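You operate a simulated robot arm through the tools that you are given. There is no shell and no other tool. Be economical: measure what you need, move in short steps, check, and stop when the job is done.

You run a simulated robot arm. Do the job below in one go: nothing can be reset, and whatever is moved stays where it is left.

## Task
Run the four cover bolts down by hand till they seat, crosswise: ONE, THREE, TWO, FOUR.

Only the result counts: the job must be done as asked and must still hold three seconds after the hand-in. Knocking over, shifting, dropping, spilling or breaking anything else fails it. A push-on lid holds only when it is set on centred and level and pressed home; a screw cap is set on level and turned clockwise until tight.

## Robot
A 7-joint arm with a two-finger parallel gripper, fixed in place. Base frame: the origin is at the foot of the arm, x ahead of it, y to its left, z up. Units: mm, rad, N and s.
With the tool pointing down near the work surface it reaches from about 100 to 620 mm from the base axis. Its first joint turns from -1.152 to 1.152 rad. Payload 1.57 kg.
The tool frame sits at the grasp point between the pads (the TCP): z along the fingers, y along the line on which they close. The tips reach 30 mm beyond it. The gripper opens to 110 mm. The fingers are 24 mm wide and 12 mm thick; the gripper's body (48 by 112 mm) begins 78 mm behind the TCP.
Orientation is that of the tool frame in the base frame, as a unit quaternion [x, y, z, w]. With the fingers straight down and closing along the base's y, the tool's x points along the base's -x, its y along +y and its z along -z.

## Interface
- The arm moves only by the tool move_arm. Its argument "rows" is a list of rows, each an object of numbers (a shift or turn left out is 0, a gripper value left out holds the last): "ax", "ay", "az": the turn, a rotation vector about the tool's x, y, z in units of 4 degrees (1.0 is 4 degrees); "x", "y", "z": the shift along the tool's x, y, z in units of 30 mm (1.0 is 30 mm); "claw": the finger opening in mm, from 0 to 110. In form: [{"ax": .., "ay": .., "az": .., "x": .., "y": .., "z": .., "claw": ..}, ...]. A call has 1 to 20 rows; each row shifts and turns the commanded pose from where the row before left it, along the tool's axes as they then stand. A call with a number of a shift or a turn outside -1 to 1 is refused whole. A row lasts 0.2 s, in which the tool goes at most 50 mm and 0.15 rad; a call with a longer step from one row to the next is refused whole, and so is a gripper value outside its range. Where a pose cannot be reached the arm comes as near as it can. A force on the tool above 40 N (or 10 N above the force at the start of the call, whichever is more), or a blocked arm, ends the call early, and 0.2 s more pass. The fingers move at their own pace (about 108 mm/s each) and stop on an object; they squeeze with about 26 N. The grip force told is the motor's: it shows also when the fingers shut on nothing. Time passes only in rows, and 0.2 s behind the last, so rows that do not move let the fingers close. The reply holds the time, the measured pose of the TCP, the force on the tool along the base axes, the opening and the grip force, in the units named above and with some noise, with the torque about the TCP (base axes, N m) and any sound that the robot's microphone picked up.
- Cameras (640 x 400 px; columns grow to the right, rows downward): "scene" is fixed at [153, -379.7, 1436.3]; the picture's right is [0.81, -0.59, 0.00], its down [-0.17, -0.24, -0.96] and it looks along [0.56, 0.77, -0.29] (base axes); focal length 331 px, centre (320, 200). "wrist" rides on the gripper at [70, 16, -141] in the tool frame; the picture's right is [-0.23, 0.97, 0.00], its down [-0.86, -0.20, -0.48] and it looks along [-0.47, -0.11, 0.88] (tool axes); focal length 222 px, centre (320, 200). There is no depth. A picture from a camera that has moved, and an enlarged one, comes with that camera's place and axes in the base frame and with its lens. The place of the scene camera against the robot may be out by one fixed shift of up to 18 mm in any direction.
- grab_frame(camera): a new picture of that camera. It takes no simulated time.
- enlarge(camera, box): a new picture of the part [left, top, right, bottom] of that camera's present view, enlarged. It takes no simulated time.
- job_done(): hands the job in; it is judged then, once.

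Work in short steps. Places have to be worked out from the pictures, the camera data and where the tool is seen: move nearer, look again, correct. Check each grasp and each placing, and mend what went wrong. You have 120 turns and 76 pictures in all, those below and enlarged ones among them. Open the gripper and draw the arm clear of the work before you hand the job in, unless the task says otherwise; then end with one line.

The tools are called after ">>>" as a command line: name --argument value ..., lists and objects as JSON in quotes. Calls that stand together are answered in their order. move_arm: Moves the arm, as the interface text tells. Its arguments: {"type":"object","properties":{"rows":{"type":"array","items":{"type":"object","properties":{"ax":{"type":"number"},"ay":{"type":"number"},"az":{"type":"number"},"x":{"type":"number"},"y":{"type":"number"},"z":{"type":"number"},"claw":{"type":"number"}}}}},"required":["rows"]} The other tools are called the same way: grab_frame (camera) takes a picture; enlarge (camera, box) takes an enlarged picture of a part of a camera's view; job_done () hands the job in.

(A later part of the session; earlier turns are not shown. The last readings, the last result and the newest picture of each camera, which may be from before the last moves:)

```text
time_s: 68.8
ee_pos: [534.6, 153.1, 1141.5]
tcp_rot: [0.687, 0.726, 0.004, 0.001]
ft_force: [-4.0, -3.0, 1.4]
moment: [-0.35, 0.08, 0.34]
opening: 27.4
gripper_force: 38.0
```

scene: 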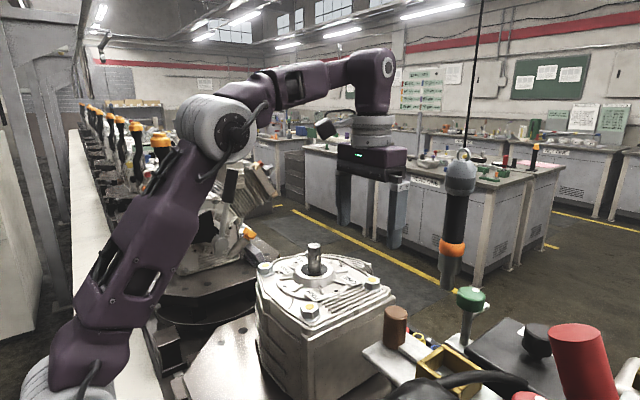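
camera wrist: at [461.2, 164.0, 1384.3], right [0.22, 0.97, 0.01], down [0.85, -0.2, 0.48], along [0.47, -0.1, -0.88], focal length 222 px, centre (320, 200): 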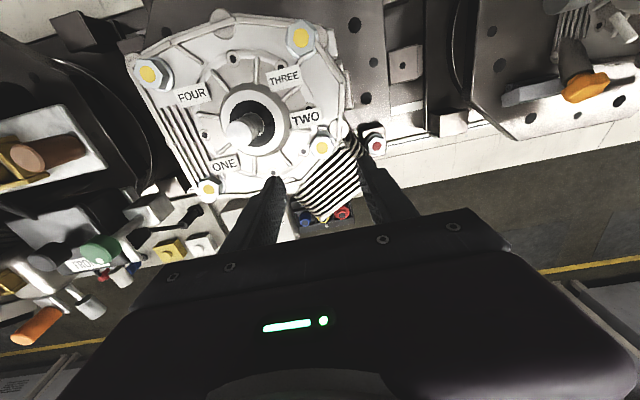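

TWO is seated (0.34 N·m, caming at once). I open, rise, unwind and go to FOUR at about (419,-7).

>>> move_arm --rows '[{"claw": 60}, {}, {"z": -0.9}, {"z": -0.9}, {"z": -0.9}, {"z": -0.7}, {"az": -1}, {"az": -1}, {"az": -1}, {"az": -1}, {"az": -1}, {"az": -1}, {"az": -1}, {"az": -1}, {"az": -1}, {"az": -1}]'

>>> move_arm --rows '[{"az": -1}, {"az": -1}, {"az": -1}, {"az": -1}, {"az": -1}, {"az": -1}, {"az": -1}, {"az": -1}, {"az": -1}, {"az": -1}, {"az": -1}, {"az": -0.7}, {"x": 0.64, "y": -0.89}, {"x": 0.64, "y": -0.89}, {"x": 0.64, "y": -0.89}, {"x": 0.64, "y": -0.89}, {"x": 0.64, "y": -0.89}, {"x": 0.64, "y": -0.89}, {}]'

>>> grab_frame --camera "wrist"

>>> enlarge --camera "wrist" --box '[280, 120, 360, 170]'

```text
time_s: 72.2
ee_pos: [533.9, 152.6, 1243.1]
tcp_rot: [0.396, 0.918, 0.003, 0.001]
ft_force: [-0.3, 0.0, 0.0]
moment: [0.02, -0.01, -0.01]
opening: 60.2
gripper_force: 0.1
```

```text
time_s: 76.2
ee_pos: [418.6, -5.5, 1242.6]
tcp_rot: [-0.001, 1.0, 0.003, 0.003]
ft_force: [-0.4, 0.5, -0.4]
moment: [0.0, 0.01, -0.03]
opening: 59.9
gripper_force: 0.0
```

```text
39 pictures are left
camera wrist: at [348.5, 8.9, 1384.4], right [0.23, 0.97, 0.01], down [0.85, -0.2, 0.48], along [0.47, -0.1, -0.88], focal length 222 px, centre (320, 200)
```

wrist: 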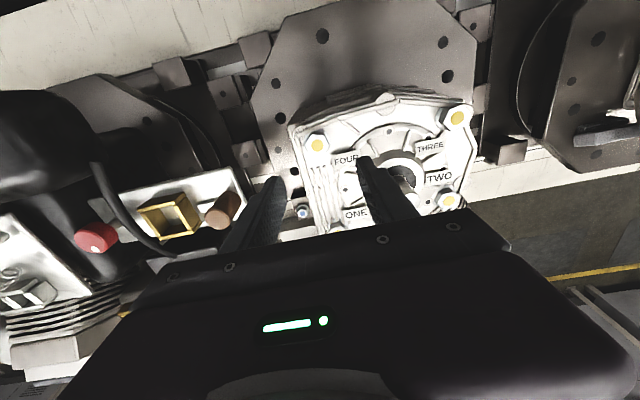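

```text
8.00 times, centred on (320, 145) of wrist
camera zoom: at [348.5, 8.9, 1384.4], right [0.23, 0.97, 0.01], down [0.85, -0.2, 0.48], along [0.47, -0.1, -0.88], focal length 1777 px, centre (320, 640)
```

zoom: 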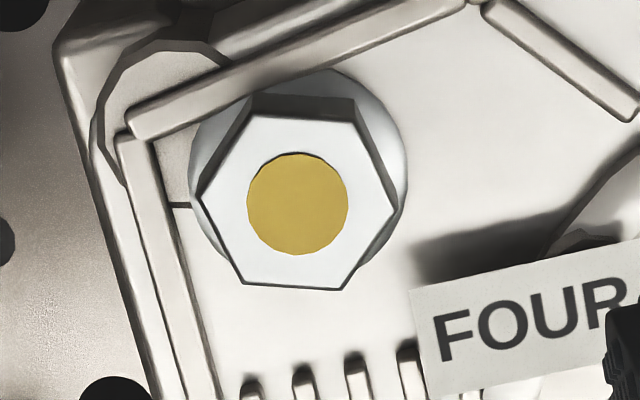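

FOUR shows flats at yaw ≈ -13°, offset about (-2,-1) mm after the known viewing bias. I centre, turn and come down.

>>> move_arm --rows '[{"x": 0.077, "y": -0.033, "claw": 50}, {"az": -1}, {"az": -1}, {"az": -1}, {"az": -0.2, "z": 0.8}, {"z": 0.8}, {"z": 0.8}, {"z": 0.5}, {"z": 0.45}, {}]'

>>> enlarge --camera "wrist" --box '[260, 140, 380, 215]'

>>> enlarge --camera "scene" --box '[262, 280, 358, 340]'

```text
time_s: 78.4
ee_pos: [417.3, -7.7, 1141.1]
tcp_rot: [-0.113, 0.994, 0.003, 0.003]
ft_force: [-0.2, 0.4, 0.2]
moment: [0.02, 0.01, 0.03]
opening: 50.0
gripper_force: 0.0
```

```text
5.33 times, centred on (320, 178) of wrist
camera zoom: at [345.0, -8.3, 1282.9], right [0.0, 1.0, 0.0], down [0.88, -0.01, 0.48], along [0.48, 0.0, -0.88], focal length 1185 px, centre (320, 320)
```

zoom: 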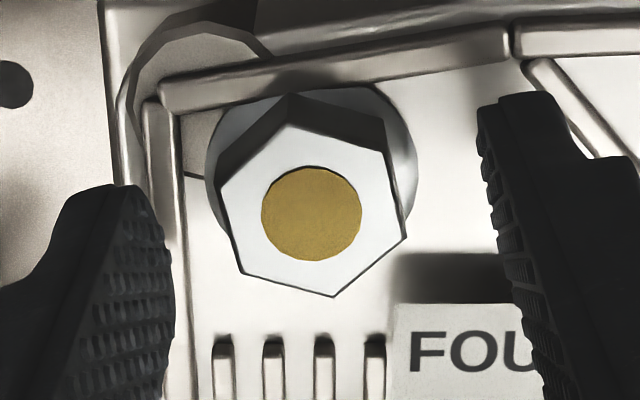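

```text
6.67 times, centred on (310, 310) of scene
camera zoom: at [153.0, -379.7, 1436.3], right [0.81, -0.59, 0.0], down [-0.17, -0.24, -0.96], along [0.56, 0.77, -0.29], focal length 2209 px, centre (387, -533)
```

zoom: 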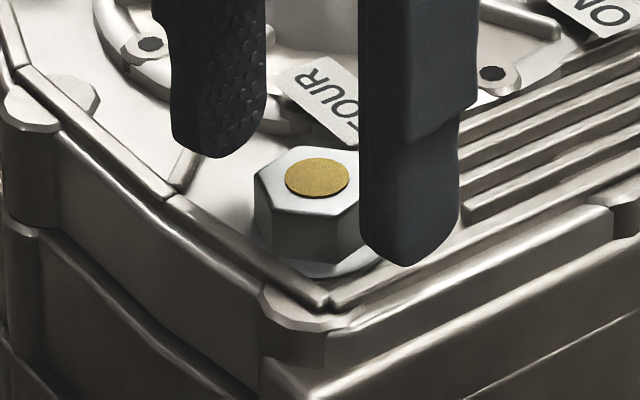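

Very close. I shift 1 mm, close and turn 20°.

>>> move_arm --rows '[{"x": 0.03, "y": -0.035}, {"claw": 15}, {}, {}, {"az": 1}, {"az": 1}, {"az": 1}, {"az": 1}, {"az": 1}]'

```text
time_s: 80.4
ee_pos: [416.4, -8.6, 1141.0]
tcp_rot: [0.062, 0.998, 0.003, 0.002]
ft_force: [-4.0, 0.0, -1.6]
moment: [-0.16, -0.88, 0.03]
opening: 26.5
gripper_force: 37.4
```

It turns freely with little side load. On with 40°.

>>> move_arm --rows '[{"az": 1}, {"az": 1}, {"az": 1}, {"az": 1}, {"az": 1}, {"az": 1}, {"az": 1}, {"az": 1}, {"az": 1}, {"az": 1}]'

```text
time_s: 82.6
ee_pos: [417.0, -8.2, 1142.4]
tcp_rot: [0.4, 0.917, 0.004, 0.002]
ft_force: [6.0, 17.2, -8.5]
moment: [-0.03, -0.68, 0.04]
opening: 26.3
gripper_force: 36.6
```

I re-centre about 1.7 mm toward +y and continue.

>>> move_arm --rows '[{"x": 0.03, "y": 0.05}, {}, {"az": 1}, {"az": 1}, {"az": 1}, {"az": 1}, {"az": 1}, {"az": 1}]'

>>> move_arm --rows '[{"az": 1}, {"az": 1}, {"az": 1}, {"az": 1}]'

```text
time_s: 84.4
ee_pos: [418.4, -8.6, 1142.3]
tcp_rot: [0.582, 0.813, 0.004, 0.002]
ft_force: [7.1, 4.6, -5.4]
moment: [-0.57, -0.46, 0.14]
opening: 26.4
gripper_force: 37.7
```

```text
time_s: 85.4
ee_pos: [418.2, -7.5, 1142.1]
tcp_rot: [0.689, 0.725, 0.005, 0.002]
ft_force: [13.4, 5.7, -1.4]
moment: [-0.35, -0.3, 0.18]
opening: 28.5
gripper_force: 38.6
```

It has begun to slip at about 90° turned. I open, go back 10°, regrip and test.

>>> move_arm --rows '[{"claw": 50}, {}, {"az": -1}, {"az": -1}, {"az": -0.5}, {}]'

>>> enlarge --camera "wrist" --box '[260, 140, 380, 215]'

```text
time_s: 86.8
ee_pos: [418.2, -7.2, 1142.1]
tcp_rot: [0.624, 0.782, 0.004, 0.0]
ft_force: [0.0, 0.2, 0.0]
moment: [0.05, -0.03, 0.0]
opening: 50.3
gripper_force: 0.1
```

```text
5.33 times, centred on (320, 178) of wrist
camera zoom: at [417.1, 63.0, 1284.1], right [1.0, 0.0, 0.01], down [-0.01, -0.88, 0.47], along [0.0, -0.47, -0.88], focal length 1185 px, centre (320, 320)
```

zoom: 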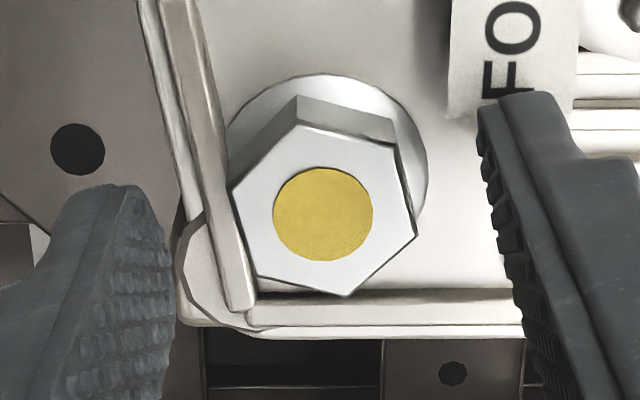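

Square and centred. I close and test.

>>> move_arm --rows '[{"claw": 15}, {}, {}, {"az": 0.5}, {"az": 0.5}]'

>>> move_arm --rows '[{"az": 0.6}, {"az": 0.6}]'

```text
time_s: 88.0
ee_pos: [417.3, -8.0, 1142.1]
tcp_rot: [0.65, 0.76, 0.004, 0.001]
ft_force: [4.6, 1.4, 0.1]
moment: [-0.4, -0.21, 0.32]
opening: 26.8
gripper_force: 38.2
```

```text
time_s: 88.6
ee_pos: [418.3, -6.7, 1141.9]
tcp_rot: [0.682, 0.731, 0.004, 0.001]
ft_force: [4.4, 2.9, 2.3]
moment: [-0.28, -0.11, 0.24]
opening: 27.1
gripper_force: 37.9
```

Nearly there. One more 6° to be sure it cams rather than turns.

>>> move_arm --rows '[{"az": 0.7}, {"az": 0.7}]'

```text
time_s: 89.2
ee_pos: [418.7, -7.6, 1142.2]
tcp_rot: [0.717, 0.697, 0.004, 0.001]
ft_force: [11.9, 4.4, -1.0]
moment: [-0.34, -0.27, 0.21]
opening: 28.1
gripper_force: 38.3
```

It cams. I regrip squarely once more for a final confirming turn.

>>> move_arm --rows '[{"claw": 50}, {}, {"az": -1}, {"az": -1}, {"az": -0.4}, {"claw": 15}, {}, {}, {"az": 0.6}, {"az": 0.6}, {"az": 0.6}]'

```text
time_s: 91.6
ee_pos: [417.4, -7.9, 1140.7]
tcp_rot: [0.702, 0.712, 0.004, 0.001]
ft_force: [2.9, 4.3, 0.8]
moment: [-0.38, -0.11, 0.31]
opening: 26.9
gripper_force: 37.5
```

Comparing opening with yaw, the hex crept a few degrees per try, which is it snugging up. I check whether FOUR stops: turn on, then regrip.

>>> move_arm --rows '[{"az": 0.6}, {"az": 0.6}, {}]'

>>> move_arm --rows '[{"claw": 50}, {}, {"az": -1}, {"az": -0.5}, {"claw": 15}, {}, {}, {"az": 0.6}, {"az": 0.6}, {"az": 0.6}]'

>>> move_arm --rows '[{"az": 0.6}, {"az": 0.6}, {}]'

```text
time_s: 92.4
ee_pos: [418.9, -8.2, 1142.1]
tcp_rot: [0.732, 0.682, 0.004, 0.001]
ft_force: [11.2, 1.7, -0.6]
moment: [0.19, -0.28, 0.24]
opening: 27.0
gripper_force: 37.5
```

```text
time_s: 94.6
ee_pos: [417.1, -7.5, 1143.1]
tcp_rot: [0.738, 0.674, 0.005, 0.001]
ft_force: [20.9, 4.6, 0.7]
moment: [-0.23, -0.55, 0.47]
opening: 27.2
gripper_force: 37.4
```

```text
time_s: 95.4
ee_pos: [417.9, -7.6, 1141.0]
tcp_rot: [0.765, 0.643, 0.006, 0.001]
ft_force: [23.6, 5.5, 5.2]
moment: [0.12, -0.69, 0.43]
opening: 27.3
gripper_force: 37.2
```

FOUR is actually still creeping round with about 0.4 N·m of resistance, so I keep turning, re-centred, to find a hard stop.

>>> move_arm --rows '[{"y": 0.05}, {"az": 0.7}, {"az": 0.7}, {"az": 0.7}, {"az": 0.7}, {}]'

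>>> move_arm --rows '[{"az": 0.7}, {"az": 0.7}, {"az": 0.7}, {"az": 0.7}, {}]'

>>> enlarge --camera "wrist" --box '[260, 140, 380, 215]'

>>> enlarge --camera "scene" --box '[278, 290, 342, 330]'

```text
time_s: 96.8
ee_pos: [417.6, -8.0, 1141.6]
tcp_rot: [0.825, 0.565, 0.003, 0.0]
ft_force: [10.4, -4.2, 8.2]
moment: [-0.4, -0.17, 0.07]
opening: 28.5
gripper_force: 38.8
```

```text
time_s: 98.0
ee_pos: [419.9, -7.0, 1141.2]
tcp_rot: [0.876, 0.482, 0.004, 0.0]
ft_force: [11.4, 1.2, 8.7]
moment: [-0.3, -0.1, 0.0]
opening: 29.7
gripper_force: 39.4
```

```text
5.33 times, centred on (320, 178) of wrist
camera zoom: at [469.1, 41.4, 1283.5], right [0.7, -0.71, 0.0], down [-0.63, -0.62, 0.47], along [-0.34, -0.33, -0.88], focal length 1185 px, centre (320, 320)
```

zoom: 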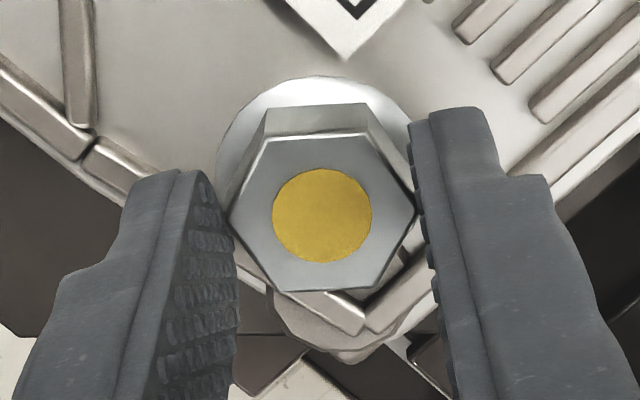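

```text
10.00 times, centred on (310, 310) of scene
camera zoom: at [153.3, -379.6, 1436.3], right [0.81, -0.59, 0.0], down [-0.17, -0.24, -0.96], along [0.56, 0.77, -0.29], focal length 3313 px, centre (420, -900)
```

zoom: 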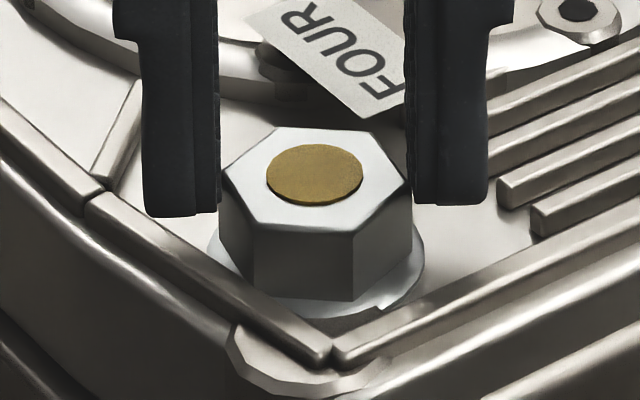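

FOUR resisted and cammed out near hex angle ~105°, some 27° beyond the first stiffening. To tell a hard stop from thread drag, I go back 76°, regrip squarely and try again in a controlled way.

>>> move_arm --rows '[{"claw": 50}, {}, {"az": -1}, {"az": -1}, {"az": -1}, {"az": -1}, {"az": -1}, {"az": -1}, {"az": -1}, {"az": -1}, {"az": -1}, {"az": -1}, {"az": -1}, {"az": -1}, {"az": -1}, {"az": -1}, {"az": -1}, {"az": -1}, {"az": -1}, {"az": -1}]'

>>> move_arm --rows '[{"az": -1}, {}]'

>>> enlarge --camera "wrist" --box '[260, 140, 380, 215]'

>>> enlarge --camera "scene" --box '[286, 295, 334, 325]'

```text
time_s: 102.2
ee_pos: [417.1, -8.1, 1142.1]
tcp_rot: [0.424, 0.906, 0.003, 0.002]
ft_force: [-0.3, 0.4, -0.5]
moment: [0.01, -0.01, 0.03]
opening: 50.0
gripper_force: 0.1
```

```text
time_s: 102.8
ee_pos: [416.9, -8.8, 1142.8]
tcp_rot: [0.393, 0.919, 0.004, 0.002]
ft_force: [-0.5, -0.3, -0.6]
moment: [0.02, 0.01, 0.02]
opening: 50.3
gripper_force: 0.0
```

```text
5.33 times, centred on (320, 178) of wrist
camera zoom: at [381.2, 52.6, 1284.1], right [0.86, 0.51, 0.01], down [0.44, -0.76, 0.48], along [0.25, -0.41, -0.88], focal length 1185 px, centre (320, 320)
```

zoom: 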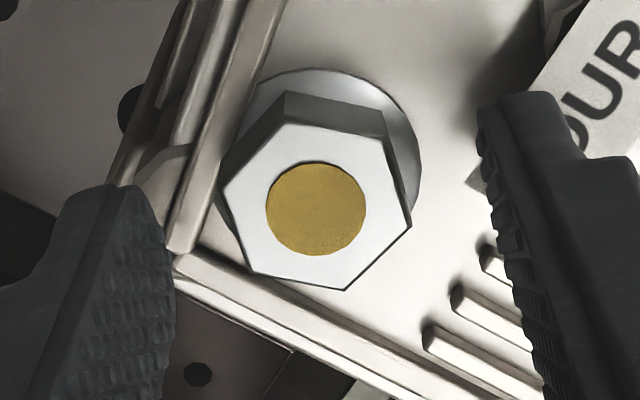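

```text
13.33 times, centred on (310, 310) of scene
camera zoom: at [153.0, -379.7, 1436.3], right [0.81, -0.59, 0.0], down [-0.17, -0.24, -0.96], along [0.56, 0.77, -0.29], focal length 4417 px, centre (453, -1267)
```

zoom: 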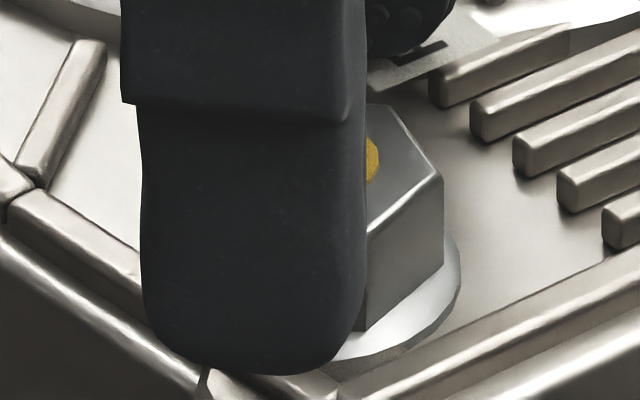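

The fingers are about 5° ahead. I go back 5°, close, and turn while reading every few degrees.

>>> move_arm --rows '[{"az": -1, "x": 0.03}, {"az": -0.2}, {"claw": 15}, {}, {}, {"az": 0.5}, {"az": 0.5}, {}]'

>>> move_arm --rows '[{"az": 0.5}, {"az": 0.5}, {}]'

>>> move_arm --rows '[{"az": 0.5}, {"az": 0.5}, {}]'

```text
time_s: 104.6
ee_pos: [417.8, -7.2, 1143.0]
tcp_rot: [0.388, 0.922, 0.003, 0.002]
ft_force: [-11.7, -12.3, 0.1]
moment: [-0.73, 0.01, 0.2]
opening: 26.5
gripper_force: 37.4
```

```text
time_s: 105.4
ee_pos: [416.8, -9.0, 1142.1]
tcp_rot: [0.419, 0.908, 0.003, 0.002]
ft_force: [-9.4, -20.9, 0.6]
moment: [-0.8, 0.13, 0.45]
opening: 26.8
gripper_force: 38.0
```

```text
time_s: 106.2
ee_pos: [417.7, -8.3, 1143.0]
tcp_rot: [0.45, 0.893, 0.003, 0.002]
ft_force: [-12.4, -18.9, 0.4]
moment: [-0.89, 0.04, 0.42]
opening: 26.9
gripper_force: 37.7
```

FOUR keeps turning at about 0.42 N·m. I continue to see whether the torque climbs.

>>> move_arm --rows '[{"az": 0.7}, {"az": 0.7}, {"az": 0.7}, {}]'

>>> move_arm --rows '[{"az": 0.7}, {"az": 0.7}, {"az": 0.7}, {}]'

>>> move_arm --rows '[{"az": 0.7}, {"az": 0.7}, {"az": 0.7}, {}]'

```text
time_s: 107.2
ee_pos: [417.2, -7.1, 1142.8]
tcp_rot: [0.515, 0.857, 0.004, 0.0]
ft_force: [-15.3, -10.9, 5.0]
moment: [-0.35, 0.52, 0.15]
opening: 28.0
gripper_force: 37.9
```

```text
time_s: 108.2
ee_pos: [417.9, -7.3, 1141.9]
tcp_rot: [0.576, 0.817, 0.005, 0.001]
ft_force: [-12.4, -7.1, 9.4]
moment: [-0.36, 0.42, 0.06]
opening: 28.8
gripper_force: 38.8
```

```text
time_s: 109.2
ee_pos: [418.2, -6.5, 1142.5]
tcp_rot: [0.635, 0.773, 0.003, 0.001]
ft_force: [-9.3, -3.7, 3.1]
moment: [-0.23, 0.31, -0.02]
opening: 29.4
gripper_force: 39.1
```

Torque drops to zero as the pads ride over the corners, so the head held this time near hex ~113°. I open, lift clear and compare all four heads and flanges from the scene camera.

>>> move_arm --rows '[{"claw": 60}, {}, {"z": -0.9}, {"z": -0.9}, {"z": -0.9}, {"z": -0.7}, {"az": -1}, {"az": -1}, {"az": -1}, {"az": -1}, {"az": -1}, {"az": -1}, {"az": -1}, {"az": -1}, {"az": -1}, {"az": -1}]'

>>> enlarge --camera "scene" --box '[240, 230, 400, 330]'

>>> enlarge --camera "scene" --box '[278, 290, 342, 330]'

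>>> enlarge --camera "scene" --box '[340, 260, 404, 300]'

>>> enlarge --camera "scene" --box '[232, 250, 296, 290]'

```text
time_s: 112.6
ee_pos: [417.4, -7.1, 1243.4]
tcp_rot: [0.33, 0.944, 0.003, 0.001]
ft_force: [-0.3, 0.1, -0.4]
moment: [-0.03, -0.01, 0.03]
opening: 60.0
gripper_force: 0.1
```

```text
4.00 times, centred on (320, 280) of scene
camera zoom: at [153.0, -379.7, 1436.3], right [0.81, -0.59, 0.0], down [-0.17, -0.24, -0.96], along [0.56, 0.77, -0.29], focal length 1325 px, centre (320, -120)
```

zoom: 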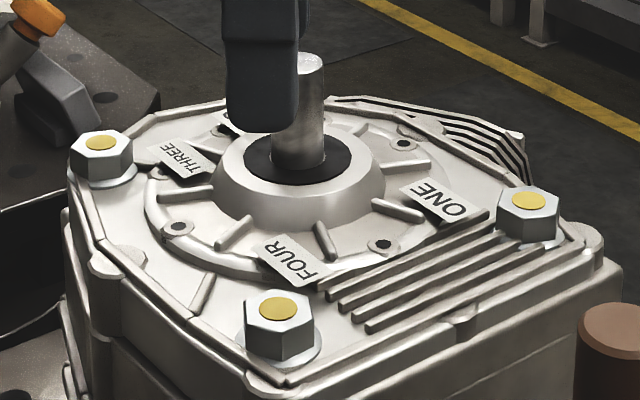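

```text
10.00 times, centred on (310, 310) of scene
camera zoom: at [153.0, -379.7, 1436.3], right [0.81, -0.59, 0.0], down [-0.17, -0.24, -0.96], along [0.56, 0.77, -0.29], focal length 3313 px, centre (420, -900)
```

zoom: 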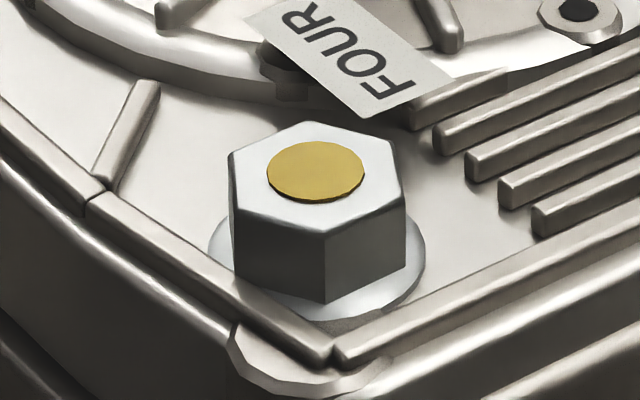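

```text
10.00 times, centred on (372, 280) of scene
camera zoom: at [153.0, -379.7, 1436.3], right [0.81, -0.59, 0.0], down [-0.17, -0.24, -0.96], along [0.56, 0.77, -0.29], focal length 3313 px, centre (-200, -600)
```

zoom: 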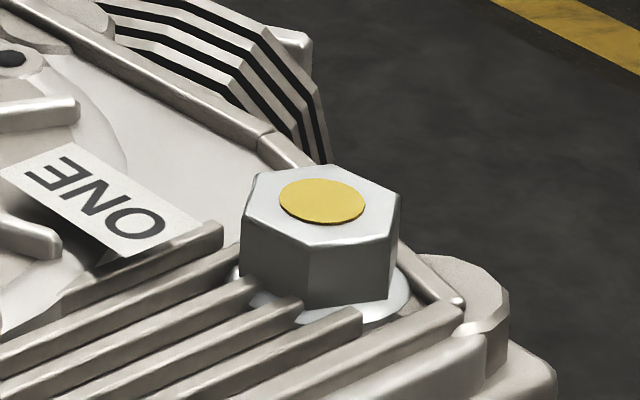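

```text
10.00 times, centred on (264, 270) of scene
camera zoom: at [153.0, -379.7, 1436.3], right [0.81, -0.59, 0.0], down [-0.17, -0.24, -0.96], along [0.56, 0.77, -0.29], focal length 3313 px, centre (880, -500)
```

zoom: 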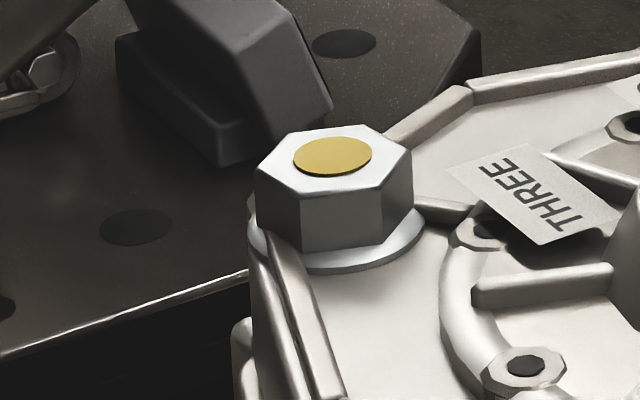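

The heads have dropped 0.7–0.9 mm and the flanges look down. But FOUR crept further under repeated grips than the others did, so I give every bolt a snugging pass in the same order, starting with ONE.

>>> move_arm --rows '[{"az": -1}, {"az": -1}, {"az": -1}, {"az": -0.85}, {"x": -0.85, "y": 0.353, "claw": 50}, {"x": -0.85, "y": 0.353}, {"x": -0.85, "y": 0.353}, {"x": -0.85, "y": 0.353}, {"x": -0.85, "y": 0.353}, {"z": 0.8}, {"z": 0.8}, {"z": 0.8}, {"z": 0.5}, {"z": 0.47}, {}]'

>>> enlarge --camera "wrist" --box '[260, 140, 380, 215]'

```text
time_s: 115.8
ee_pos: [555.7, -10.4, 1142.3]
tcp_rot: [0.202, 0.979, 0.003, 0.002]
ft_force: [-0.5, 0.7, 0.5]
moment: [0.0, 0.0, 0.03]
opening: 50.0
gripper_force: 0.1
```

```text
5.33 times, centred on (320, 178) of wrist
camera zoom: at [497.8, 31.3, 1284.7], right [0.59, 0.8, 0.01], down [0.7, -0.52, 0.48], along [0.39, -0.28, -0.88], focal length 1185 px, centre (320, 320)
```

zoom: 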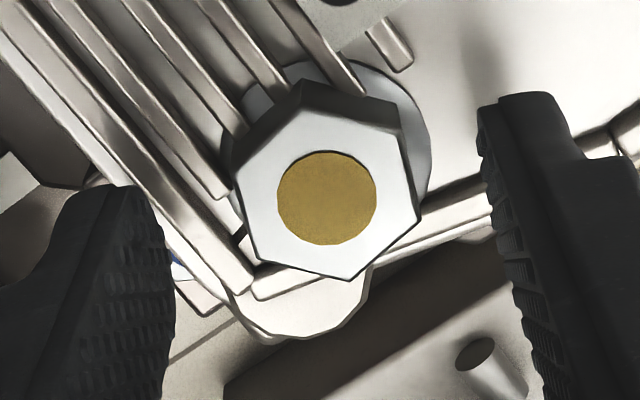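

The facets are aligned and the head is offset by about (+2.5,+1.5) mm in the tool frame. I correct, close, and turn in small reads.

>>> move_arm --rows '[{"x": 0.08, "y": 0.05}, {"claw": 15}, {}, {}, {"az": 0.5}, {"az": 0.5}, {}]'

>>> move_arm --rows '[{"az": 0.5}, {"az": 0.5}, {}]'

>>> move_arm --rows '[{"az": 0.5}, {"az": 0.5}, {}]'

```text
time_s: 117.4
ee_pos: [553.3, -8.2, 1143.6]
tcp_rot: [0.237, 0.972, 0.002, 0.003]
ft_force: [-0.3, -9.5, -3.7]
moment: [-0.4, -0.33, 0.33]
opening: 26.7
gripper_force: 37.7
```

```text
time_s: 118.2
ee_pos: [554.4, -7.8, 1143.5]
tcp_rot: [0.27, 0.963, 0.004, 0.002]
ft_force: [-4.3, -11.3, -2.1]
moment: [-0.4, -0.16, 0.28]
opening: 26.9
gripper_force: 38.0
```

```text
time_s: 119.0
ee_pos: [553.1, -7.8, 1145.4]
tcp_rot: [0.304, 0.953, 0.003, 0.001]
ft_force: [-1.4, -14.3, -3.7]
moment: [-0.51, -0.17, 0.37]
opening: 27.3
gripper_force: 37.9
```

ONE also creeps on, from about 23° to 32°. I keep going, regripping until it stops.

>>> move_arm --rows '[{"az": 0.6}, {"az": 0.6}, {"az": 0.6}, {"az": 0.6}, {}]'

>>> move_arm --rows '[{"az": 0.6}, {"az": 0.6}, {}]'

```text
time_s: 120.2
ee_pos: [554.8, -6.2, 1143.5]
tcp_rot: [0.382, 0.924, 0.003, 0.002]
ft_force: [-7.3, -8.6, 0.4]
moment: [-0.41, 0.13, 0.1]
opening: 28.1
gripper_force: 38.5
```

```text
time_s: 121.0
ee_pos: [553.7, -7.0, 1144.2]
tcp_rot: [0.421, 0.907, 0.004, 0.001]
ft_force: [-5.1, -7.6, -0.1]
moment: [-0.36, 0.09, 0.06]
opening: 28.8
gripper_force: 38.3
```

It cammed at hex ~37°. I regrip square and repeat.

>>> move_arm --rows '[{"claw": 50}, {}, {"az": -1}, {"az": -1}, {"az": -1}, {"claw": 15}, {}, {}, {"az": 0.5}, {"az": 0.5}, {"az": 0.5}, {"az": 0.5}, {}]'

>>> move_arm --rows '[{"az": 0.5}, {"az": 0.5}, {"az": 0.5}, {"az": 0.5}, {}]'

>>> move_arm --rows '[{"claw": 50}, {}, {"az": -1}, {"az": -1}, {"claw": 15}, {}, {}, {"az": 0.5}, {"az": 0.5}, {"az": 0.5}, {"az": 0.5}, {}]'

```text
time_s: 123.8
ee_pos: [553.1, -7.9, 1144.2]
tcp_rot: [0.389, 0.921, 0.003, 0.002]
ft_force: [-2.6, -9.4, -1.0]
moment: [-0.49, -0.18, 0.33]
opening: 27.1
gripper_force: 37.8
```

```text
time_s: 125.0
ee_pos: [554.8, -5.6, 1144.3]
tcp_rot: [0.452, 0.892, 0.004, 0.0]
ft_force: [-6.1, -5.2, 1.1]
moment: [-0.14, 0.27, 0.12]
opening: 27.8
gripper_force: 37.9
```

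```text
time_s: 127.6
ee_pos: [554.4, -7.0, 1144.2]
tcp_rot: [0.452, 0.892, 0.003, 0.001]
ft_force: [-7.2, -9.9, -1.0]
moment: [-0.57, -0.08, 0.34]
opening: 27.0
gripper_force: 37.3
```

ONE follows when turned slowly and cams when turned faster. I try a slow continuous turn from this square grip.

>>> move_arm --rows '[{"az": 0.3}, {}, {"az": 0.3}, {}, {"az": 0.3}, {}, {"az": 0.3}, {}, {"az": 0.3}, {}, {"az": 0.3}, {}]'

>>> enlarge --camera "wrist" --box '[260, 140, 380, 215]'

```text
time_s: 130.2
ee_pos: [554.4, -7.5, 1144.5]
tcp_rot: [0.506, 0.862, 0.005, 0.001]
ft_force: [10.5, -0.5, -4.1]
moment: [-0.11, -0.37, 0.33]
opening: 26.5
gripper_force: 37.3
```

```text
5.33 times, centred on (320, 178) of wrist
camera zoom: at [533.7, 61.3, 1286.1], right [0.96, 0.28, 0.01], down [0.24, -0.85, 0.48], along [0.14, -0.46, -0.88], focal length 1185 px, centre (320, 320)
```

zoom: 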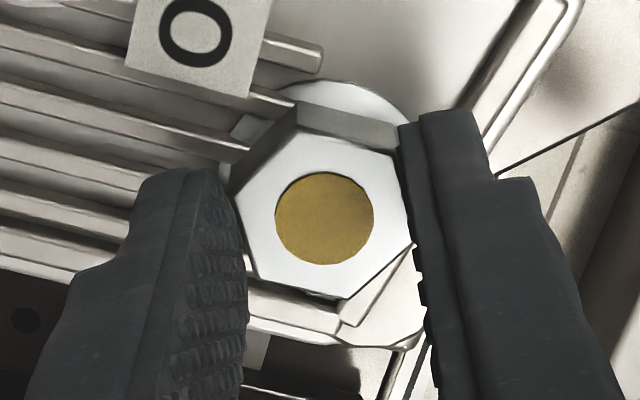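

Turned slowly, the head follows perfectly (opening 26.5) at about 0.33 N·m. So ONE is still going down with drag, and I continue slowly until it truly stops.

>>> move_arm --rows '[{"az": 0.3}, {"az": 0.2}, {"az": 0.3}, {"az": 0.2}, {"az": 0.3}, {"az": 0.2}, {"az": 0.3}, {"az": 0.2}, {"az": 0.3}, {"az": 0.2}, {"az": 0.3}, {"az": 0.2}, {"az": 0.3}, {"az": 0.2}, {"az": 0.3}, {"az": 0.2}, {"az": 0.3}, {"az": 0.2}, {"az": 0.3}, {"az": 0.2}]'

```text
time_s: 134.4
ee_pos: [556.6, -6.9, 1143.8]
tcp_rot: [0.649, 0.761, 0.004, 0.002]
ft_force: [18.7, 14.8, 0.4]
moment: [-0.01, -0.65, 0.66]
opening: 27.3
gripper_force: 38.0
```

Torque has climbed to 0.66 N·m. I ease the side load by 1.5 mm and go on slowly.

>>> move_arm --rows '[{"x": 0.025, "y": 0.04}, {}, {"az": 0.25}, {"az": 0.25}, {"az": 0.25}, {"az": 0.25}, {"az": 0.25}, {"az": 0.25}, {}]'

>>> move_arm --rows '[{"az": 0.25}, {"az": 0.25}, {"az": 0.25}, {"az": 0.25}, {"az": 0.25}, {"az": 0.25}, {}]'

```text
time_s: 136.4
ee_pos: [555.1, -4.6, 1144.6]
tcp_rot: [0.687, 0.726, 0.004, 0.001]
ft_force: [8.2, 2.3, -0.2]
moment: [-0.09, -0.29, 0.64]
opening: 28.5
gripper_force: 38.5
```

```text
time_s: 138.0
ee_pos: [556.8, -5.8, 1144.5]
tcp_rot: [0.724, 0.689, 0.005, 0.0]
ft_force: [18.1, 5.3, 0.4]
moment: [0.17, -0.56, 0.55]
opening: 29.5
gripper_force: 38.8
```

Now the hex stays put at ~77° while the pads ride up at 0.6 N·m, which is a real stop; what I felt before was only drag. I regrip squarely once to confirm.

>>> move_arm --rows '[{"claw": 50}, {}, {"az": -1}, {"az": -1}, {"az": -1}, {"az": -1}, {"claw": 15}, {}, {}, {"az": 0.25}, {"az": 0.25}, {"az": 0.25}, {"az": 0.25}, {"az": 0.25}, {"az": 0.25}, {}]'

>>> move_arm --rows '[{"az": 0.25}, {"az": 0.25}, {"az": 0.25}, {"az": 0.25}, {"az": 0.25}, {"az": 0.25}, {}]'

```text
time_s: 141.4
ee_pos: [556.4, -6.2, 1144.4]
tcp_rot: [0.662, 0.749, 0.004, 0.001]
ft_force: [-1.5, -1.0, 0.5]
moment: [-0.11, 0.06, 0.65]
opening: 27.7
gripper_force: 38.5
```

```text
time_s: 143.0
ee_pos: [556.1, -5.7, 1144.3]
tcp_rot: [0.7, 0.714, 0.005, 0.001]
ft_force: [7.3, 4.0, -0.1]
moment: [0.03, -0.2, 0.58]
opening: 28.6
gripper_force: 38.6
```

ONE is hard-seated (0.65 N·m with no side load and no advance). THREE, TWO and FOUR only reached drag, so they still have to come down in order. To THREE now, with its hex at about 22°.

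>>> move_arm --rows '[{"claw": 50}, {}, {"z": -0.9}, {"z": -0.9}, {"z": -0.9}, {"z": -0.7}, {"az": -1}, {"az": -1}, {"az": -1}, {"az": -1}, {"az": -1}, {"az": -1}, {"az": -1}, {"az": -1}, {"az": -1}, {"az": -1}, {"az": -1}, {"az": -1}]'

>>> move_arm --rows '[{"az": -1}, {"az": -1}, {"az": -1}, {"az": -1}, {"az": -0.7}, {"x": 0.877, "y": 0.484}, {"x": 0.877, "y": 0.484}, {"x": 0.877, "y": 0.484}, {"x": 0.877, "y": 0.484}, {"x": 0.877, "y": 0.484}, {"x": 0.877, "y": 0.484}, {"x": 0.877, "y": 0.484}, {}, {"z": 0.8}, {"z": 0.8}, {"z": 0.8}, {"z": 0.5}, {"z": 0.5}, {}]'

>>> enlarge --camera "wrist" --box '[260, 140, 380, 215]'

```text
time_s: 146.8
ee_pos: [554.4, -5.9, 1247.1]
tcp_rot: [0.348, 0.937, 0.003, 0.002]
ft_force: [0.1, -0.3, 1.1]
moment: [-0.02, 0.03, -0.04]
opening: 50.2
gripper_force: 0.1
```

```text
time_s: 150.8
ee_pos: [422.7, 158.9, 1144.3]
tcp_rot: [0.192, 0.981, 0.003, 0.002]
ft_force: [0.1, -1.0, 0.2]
moment: [-0.02, -0.02, -0.01]
opening: 50.1
gripper_force: 0.0
```

```text
5.33 times, centred on (320, 178) of wrist
camera zoom: at [364.1, 199.0, 1285.4], right [0.58, 0.82, 0.01], down [0.71, -0.51, 0.48], along [0.4, -0.27, -0.88], focal length 1185 px, centre (320, 320)
```

zoom: 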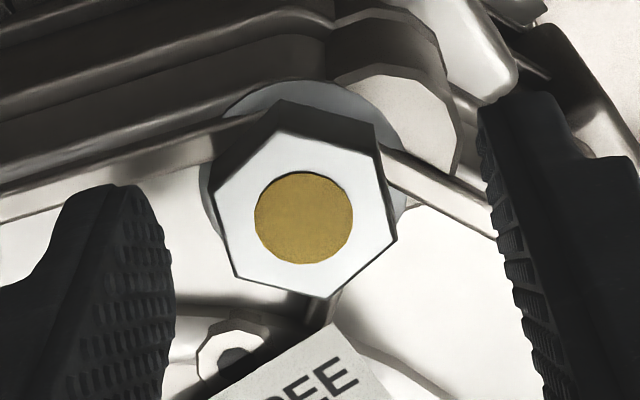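

Aligned, with the bolt 2.3 mm to -y of the tool. I correct, close, and turn slowly.

>>> move_arm --rows '[{"y": -0.075, "x": 0.012, "z": 0.05}, {"claw": 15}, {}, {}, {"az": 0.25}, {"az": 0.25}, {"az": 0.25}, {"az": 0.25}, {"az": 0.25}, {"az": 0.25}, {"az": 0.25}, {"az": 0.25}, {}]'

>>> move_arm --rows '[{"az": 0.25}, {"az": 0.25}, {"az": 0.25}, {"az": 0.25}, {"az": 0.25}, {"az": 0.25}, {"az": 0.25}, {"az": 0.25}, {"az": 0.25}, {"az": 0.25}, {"az": 0.25}, {"az": 0.25}, {"az": 0.25}, {"az": 0.25}, {"az": 0.25}, {"az": 0.25}]'

```text
time_s: 153.6
ee_pos: [421.9, 156.0, 1143.1]
tcp_rot: [0.259, 0.966, 0.003, 0.001]
ft_force: [3.0, 10.3, 0.4]
moment: [0.33, -0.01, 0.27]
opening: 26.5
gripper_force: 37.1
```

```text
time_s: 157.0
ee_pos: [422.8, 157.2, 1142.2]
tcp_rot: [0.392, 0.92, 0.003, 0.002]
ft_force: [3.8, 18.1, 3.0]
moment: [0.57, -0.09, 0.47]
opening: 26.8
gripper_force: 37.8
```

It follows at yaw 46° with 0.47 N·m. I re-centre 1.5 mm in +y and continue slowly.

>>> move_arm --rows '[{"x": 0.035, "y": 0.035}, {}, {"az": 0.25}, {"az": 0.25}, {"az": 0.25}, {"az": 0.25}, {"az": 0.25}, {"az": 0.25}, {"az": 0.25}, {"az": 0.25}, {"az": 0.25}, {"az": 0.25}, {"az": 0.25}, {"az": 0.25}, {"az": 0.25}, {"az": 0.25}]'

>>> move_arm --rows '[{"az": 0.25}, {"az": 0.25}, {"az": 0.25}, {"az": 0.25}, {"az": 0.25}, {"az": 0.25}, {"az": 0.25}, {"az": 0.25}, {"az": 0.25}, {"az": 0.25}]'

```text
time_s: 160.4
ee_pos: [421.6, 156.8, 1143.2]
tcp_rot: [0.5, 0.866, 0.005, 0.002]
ft_force: [19.0, -2.4, 1.3]
moment: [-0.61, -0.77, 0.34]
opening: 27.3
gripper_force: 38.1
```

```text
time_s: 162.6
ee_pos: [421.4, 158.4, 1141.6]
tcp_rot: [0.575, 0.818, 0.004, 0.001]
ft_force: [20.7, 12.6, -0.3]
moment: [0.21, -0.6, 0.29]
opening: 27.6
gripper_force: 38.4
```

Hex is about 65° and still following. I regrip squarely with 1.7 mm re-centring and continue.

>>> move_arm --rows '[{"claw": 50}, {}, {"az": -1, "y": 0.055}, {"az": -0.2}, {"claw": 15}, {}, {}, {"az": 0.25}, {"az": 0.25}, {"az": 0.25}, {"az": 0.25}, {"az": 0.25}, {"az": 0.25}, {"az": 0.25}, {"az": 0.25}, {"az": 0.25}, {"az": 0.25}, {}]'

>>> move_arm --rows '[{"az": 0.25}, {"az": 0.25}, {"az": 0.25}, {"az": 0.25}, {"az": 0.25}, {"az": 0.25}, {"az": 0.25}, {"az": 0.25}, {}]'

```text
time_s: 166.4
ee_pos: [423.7, 156.5, 1141.4]
tcp_rot: [0.611, 0.792, 0.004, 0.0]
ft_force: [-1.7, -4.9, -3.2]
moment: [-0.12, 0.03, 0.3]
opening: 27.1
gripper_force: 37.4
```

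```text
time_s: 168.4
ee_pos: [422.7, 157.9, 1143.5]
tcp_rot: [0.665, 0.747, 0.003, 0.0]
ft_force: [-1.9, 2.0, -8.0]
moment: [0.21, 0.17, 0.63]
opening: 27.9
gripper_force: 38.3
```

Torque has jumped to 0.63 N·m. I turn a little further to check for the stop.

>>> move_arm --rows '[{"az": 0.25}, {"az": 0.25}, {"az": 0.25}, {"az": 0.25}, {"az": 0.25}, {"az": 0.25}, {}]'

>>> move_arm --rows '[{"claw": 50}, {}, {"az": -1}, {"az": -1}, {"az": -1}, {"claw": 15}, {}, {}, {"az": 0.25}, {"az": 0.25}, {"az": 0.25}, {"az": 0.25}, {"az": 0.25}, {"az": 0.25}, {}]'

>>> move_arm --rows '[{"az": 0.25}, {"az": 0.25}, {"az": 0.25}, {"az": 0.25}, {"az": 0.25}, {"az": 0.25}, {}]'

```text
time_s: 170.0
ee_pos: [423.4, 159.3, 1144.3]
tcp_rot: [0.703, 0.711, 0.005, 0.001]
ft_force: [8.7, 0.3, -3.1]
moment: [0.21, -0.15, 0.57]
opening: 28.8
gripper_force: 38.5
```

```text
time_s: 173.2
ee_pos: [422.9, 159.0, 1142.1]
tcp_rot: [0.664, 0.747, 0.003, 0.001]
ft_force: [3.7, 0.9, 0.0]
moment: [0.1, -0.07, 0.69]
opening: 27.8
gripper_force: 37.7
```

```text
time_s: 174.8
ee_pos: [423.5, 159.1, 1141.9]
tcp_rot: [0.703, 0.711, 0.004, 0.001]
ft_force: [7.9, 2.5, 3.5]
moment: [-0.02, -0.21, 0.6]
opening: 28.7
gripper_force: 38.6
```

THREE is hard-seated (0.69 N·m, no advance). On to TWO at (534,153), hex ≈ 22°.

>>> move_arm --rows '[{"claw": 50}, {}, {"z": -0.9}, {"z": -0.9}, {"z": -0.9}, {"z": -0.7}, {"az": -1}, {"az": -1}, {"az": -1}, {"az": -1}, {"az": -1}, {"az": -1}, {"az": -1}, {"az": -1}, {"az": -1}, {"az": -1}, {"az": -1}, {"az": -1}]'

>>> move_arm --rows '[{"az": -1}, {"az": -1}, {"az": -1}, {"az": -1}, {"az": -0.8}, {"x": -0.875, "y": 0.3}, {"x": -0.875, "y": 0.3}, {"x": -0.875, "y": 0.3}, {"x": -0.875, "y": 0.3}, {}, {"z": 0.8}, {"z": 0.8}, {"z": 0.8}, {"z": 0.5}, {"z": 0.48}, {}]'

>>> enlarge --camera "wrist" --box '[260, 140, 380, 215]'

```text
time_s: 178.6
ee_pos: [422.5, 156.8, 1243.5]
tcp_rot: [0.351, 0.936, 0.003, 0.002]
ft_force: [-0.6, 0.4, 0.2]
moment: [0.01, 0.01, -0.01]
opening: 50.0
gripper_force: 0.1
```

```text
time_s: 182.0
ee_pos: [534.2, 152.6, 1144.3]
tcp_rot: [0.191, 0.982, 0.003, 0.002]
ft_force: [0.6, -0.9, 0.3]
moment: [-0.02, -0.03, -0.04]
opening: 50.1
gripper_force: 0.1
```

```text
5.33 times, centred on (320, 178) of wrist
camera zoom: at [475.1, 193.1, 1285.1], right [0.58, 0.82, 0.01], down [0.71, -0.51, 0.48], along [0.4, -0.27, -0.88], focal length 1185 px, centre (320, 320)
```

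zoom: 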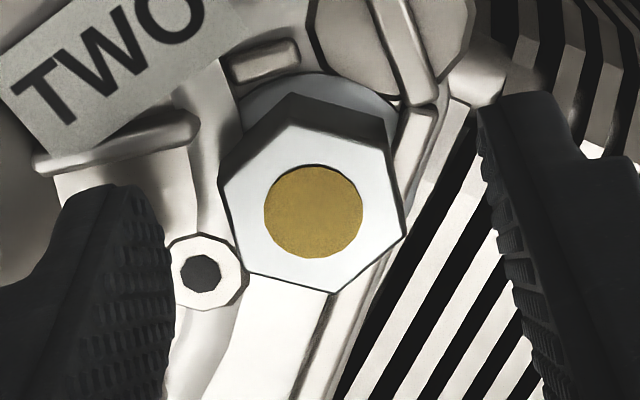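

Nearly centred. A small correction, then close and turn slowly.

>>> move_arm --rows '[{"y": -0.025, "x": 0.03, "z": 0.04, "az": 0.4}, {"claw": 15}, {}, {}, {"az": 0.25}, {"az": 0.25}, {"az": 0.25}, {"az": 0.25}, {"az": 0.25}, {"az": 0.25}, {"az": 0.25}, {"az": 0.25}, {"az": 0.25}, {"az": 0.25}, {"az": 0.25}, {"az": 0.25}]'

>>> move_arm --rows '[{"az": 0.25}, {"az": 0.25}, {"az": 0.25}, {"az": 0.25}, {"az": 0.25}, {"az": 0.25}, {"az": 0.25}, {"az": 0.25}, {"az": 0.25}, {"az": 0.25}, {"az": 0.25}, {"az": 0.25}]'

```text
time_s: 185.4
ee_pos: [531.6, 151.8, 1142.6]
tcp_rot: [0.307, 0.952, 0.004, 0.002]
ft_force: [3.9, 15.6, -2.3]
moment: [0.74, 0.4, 0.42]
opening: 26.4
gripper_force: 37.4
```

```text
time_s: 188.0
ee_pos: [533.1, 151.7, 1142.8]
tcp_rot: [0.405, 0.914, 0.004, 0.002]
ft_force: [5.9, 25.2, -0.8]
moment: [0.43, -0.46, 0.59]
opening: 26.7
gripper_force: 37.9
```

It follows well. I relieve the 25 N side load with 2 mm toward +y and continue.

>>> move_arm --rows '[{"x": 0.038, "y": 0.057}, {}, {"az": 0.25}, {"az": 0.25}, {"az": 0.25}, {"az": 0.25}, {"az": 0.25}, {"az": 0.25}, {"az": 0.25}, {"az": 0.25}, {"az": 0.25}, {"az": 0.25}, {"az": 0.25}, {"az": 0.25}, {}]'

>>> move_arm --rows '[{"az": 0.25}, {"az": 0.25}, {"az": 0.25}, {"az": 0.25}, {"az": 0.25}, {"az": 0.25}, {"az": 0.25}, {"az": 0.25}, {}]'

```text
time_s: 191.2
ee_pos: [531.9, 153.1, 1143.0]
tcp_rot: [0.498, 0.867, 0.004, 0.002]
ft_force: [11.2, -7.6, -1.4]
moment: [-0.42, -0.5, 0.4]
opening: 26.9
gripper_force: 37.8
```

```text
time_s: 193.2
ee_pos: [535.2, 153.7, 1143.6]
tcp_rot: [0.557, 0.831, 0.003, 0.001]
ft_force: [6.6, -2.3, -1.5]
moment: [-0.14, -0.25, 0.3]
opening: 27.0
gripper_force: 38.1
```

Still following with drag at 0.3 N·m, hex ≈ 65°. I continue.

>>> move_arm --rows '[{"y": 0.02}, {"az": 0.25}, {"az": 0.25}, {"az": 0.25}, {"az": 0.25}, {"az": 0.25}, {"az": 0.25}, {"az": 0.25}, {"az": 0.25}, {}]'

>>> move_arm --rows '[{"az": 0.25}, {"az": 0.25}, {"az": 0.25}, {"az": 0.25}, {"az": 0.25}, {"az": 0.25}, {"az": 0.25}, {"az": 0.25}, {}]'

>>> move_arm --rows '[{"az": 0.25}, {"az": 0.25}, {"az": 0.25}, {"az": 0.25}, {"az": 0.25}, {"az": 0.25}, {}]'

```text
time_s: 195.4
ee_pos: [533.0, 153.9, 1142.4]
tcp_rot: [0.614, 0.789, 0.004, 0.0]
ft_force: [4.7, 4.6, -2.6]
moment: [0.15, -0.11, 0.38]
opening: 27.2
gripper_force: 37.3
```

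```text
time_s: 197.4
ee_pos: [534.8, 152.5, 1142.0]
tcp_rot: [0.667, 0.745, 0.004, 0.001]
ft_force: [9.5, 3.6, -2.1]
moment: [0.01, -0.25, 0.66]
opening: 28.0
gripper_force: 37.9
```

```text
time_s: 199.0
ee_pos: [534.5, 153.0, 1141.4]
tcp_rot: [0.706, 0.709, 0.004, 0.001]
ft_force: [16.5, 6.3, 0.6]
moment: [0.32, -0.43, 0.6]
opening: 28.8
gripper_force: 39.0
```

The same signature: 0.66 N·m and the hex staying at about 77°. I regrip once to confirm.

>>> move_arm --rows '[{"claw": 50}, {}, {"az": -1}, {"az": -1}, {"az": -1}, {"claw": 15}, {}, {}, {"az": 0.25}, {"az": 0.25}, {"az": 0.25}, {"az": 0.25}, {"az": 0.25}, {"az": 0.25}, {}]'

>>> move_arm --rows '[{"az": 0.25}, {"az": 0.25}, {"az": 0.25}, {"az": 0.25}, {"az": 0.25}, {"az": 0.25}, {}]'

```text
time_s: 202.2
ee_pos: [534.6, 155.5, 1142.6]
tcp_rot: [0.667, 0.745, 0.004, 0.001]
ft_force: [11.5, 6.0, -1.7]
moment: [0.18, -0.27, 0.68]
opening: 27.9
gripper_force: 37.9
```

```text
time_s: 203.8
ee_pos: [535.1, 153.5, 1143.2]
tcp_rot: [0.705, 0.709, 0.003, 0.0]
ft_force: [15.9, 5.1, -4.4]
moment: [0.15, -0.35, 0.58]
opening: 28.5
gripper_force: 39.2
```

TWO is hard-seated (0.68 N·m, no advance). Last comes FOUR at (418,-7.5), hex ≈ 52°.

>>> move_arm --rows '[{"claw": 50}, {}, {"z": -0.9}, {"z": -0.9}, {"z": -0.9}, {"z": -0.7}, {"az": -1}, {"az": -1}, {"az": -1}, {"az": -1}, {"az": -1}, {"az": -1}, {"az": -1}, {"az": -1}, {"az": -1}, {"az": -0.7}, {}]'

>>> move_arm --rows '[{"x": -0.245, "y": -0.915}, {"x": -0.245, "y": -0.915}, {"x": -0.245, "y": -0.915}, {"x": -0.245, "y": -0.915}, {"x": -0.245, "y": -0.915}, {"x": -0.245, "y": -0.915}, {"x": -0.245, "y": -0.915}, {}, {"z": 0.8}, {"z": 0.8}, {"z": 0.8}, {"z": 0.5}, {"z": 0.48}, {}]'

>>> enlarge --camera "wrist" --box '[260, 140, 380, 215]'

```text
time_s: 207.4
ee_pos: [532.9, 153.0, 1244.4]
tcp_rot: [0.429, 0.903, 0.003, 0.002]
ft_force: [-0.6, 0.2, 0.4]
moment: [-0.02, 0.0, 0.01]
opening: 50.1
gripper_force: 0.0
```

```text
time_s: 210.4
ee_pos: [415.4, -7.3, 1141.9]
tcp_rot: [0.43, 0.903, 0.004, 0.002]
ft_force: [-0.6, 0.9, 0.0]
moment: [0.02, -0.01, 0.04]
opening: 50.3
gripper_force: 0.0
```

```text
5.33 times, centred on (320, 178) of wrist
camera zoom: at [383.7, 56.3, 1282.7], right [0.9, 0.44, 0.01], down [0.38, -0.79, 0.48], along [0.21, -0.43, -0.88], focal length 1185 px, centre (320, 320)
```

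zoom: 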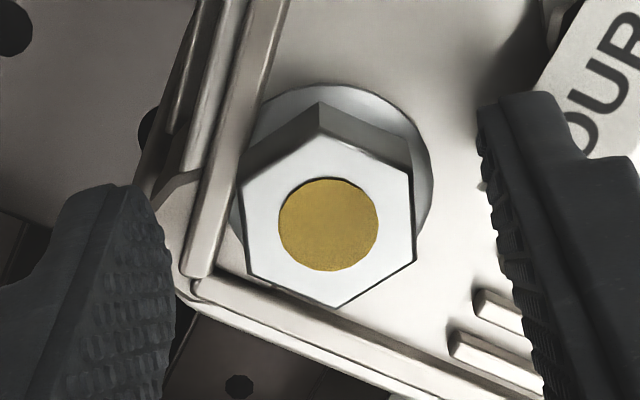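

The fingers are about 11° behind the hex and offset ~1.5 mm. I correct, close, and turn slowly.

>>> move_arm --rows '[{"x": -0.05, "y": 0.03}, {"az": 0.9}, {"az": 0.9}, {"az": 0.9}, {"claw": 15}, {}, {}, {"az": 0.25}, {"az": 0.25}, {"az": 0.25}, {"az": 0.25}, {"az": 0.25}, {"az": 0.25}, {}]'

>>> move_arm --rows '[{"az": 0.25}, {"az": 0.25}, {"az": 0.25}, {"az": 0.25}, {"az": 0.25}, {"az": 0.25}, {"az": 0.25}, {"az": 0.25}, {}]'

```text
time_s: 213.4
ee_pos: [417.4, -8.0, 1143.0]
tcp_rot: [0.558, 0.83, 0.002, 0.0]
ft_force: [-12.4, -2.6, 0.2]
moment: [-0.08, 0.37, 0.27]
opening: 26.7
gripper_force: 37.8
```

```text
time_s: 215.4
ee_pos: [418.0, -8.3, 1141.8]
tcp_rot: [0.614, 0.789, 0.002, 0.001]
ft_force: [-17.4, -13.5, -8.3]
moment: [-0.82, 0.23, 0.46]
opening: 26.7
gripper_force: 37.6
```

It follows at yaw 76°. I relieve the side load and continue.

>>> move_arm --rows '[{"x": -0.024, "y": -0.04}, {}, {"az": 0.25}, {"az": 0.25}, {"az": 0.25}, {"az": 0.25}, {"az": 0.25}, {"az": 0.25}, {}]'

>>> move_arm --rows '[{"az": 0.25}, {"az": 0.25}, {"az": 0.25}, {"az": 0.25}, {"az": 0.25}, {"az": 0.25}, {}]'

```text
time_s: 217.4
ee_pos: [417.9, -8.9, 1143.1]
tcp_rot: [0.654, 0.757, 0.004, 0.0]
ft_force: [0.4, 4.5, -6.5]
moment: [0.22, 0.12, 0.68]
opening: 27.1
gripper_force: 37.8
```

```text
time_s: 219.0
ee_pos: [417.5, -9.9, 1142.3]
tcp_rot: [0.693, 0.721, 0.003, 0.001]
ft_force: [-0.7, 0.0, -1.3]
moment: [-0.2, 0.12, 0.61]
opening: 28.9
gripper_force: 38.8
```

FOUR shows 0.68 N·m and the pads now ride up. I regrip to confirm.

>>> move_arm --rows '[{"claw": 50}, {}, {"az": -1}, {"az": -1}, {"az": -0.8}, {"claw": 15}, {}, {}, {"az": 0.25}, {"az": 0.25}, {"az": 0.25}, {"az": 0.25}, {"az": 0.25}, {"az": 0.25}, {}]'

>>> move_arm --rows '[{"az": 0.25}, {"az": 0.25}, {"az": 0.25}, {"az": 0.25}, {"az": 0.25}, {"az": 0.25}, {}]'

```text
time_s: 222.2
ee_pos: [416.6, -8.3, 1142.0]
tcp_rot: [0.66, 0.751, 0.004, 0.001]
ft_force: [6.7, 3.1, 1.3]
moment: [0.07, -0.11, 0.65]
opening: 27.8
gripper_force: 38.8
```

```text
time_s: 223.8
ee_pos: [418.9, -8.2, 1142.8]
tcp_rot: [0.698, 0.716, 0.004, 0.0]
ft_force: [16.5, 5.3, -2.2]
moment: [0.15, -0.38, 0.56]
opening: 28.9
gripper_force: 38.6
```

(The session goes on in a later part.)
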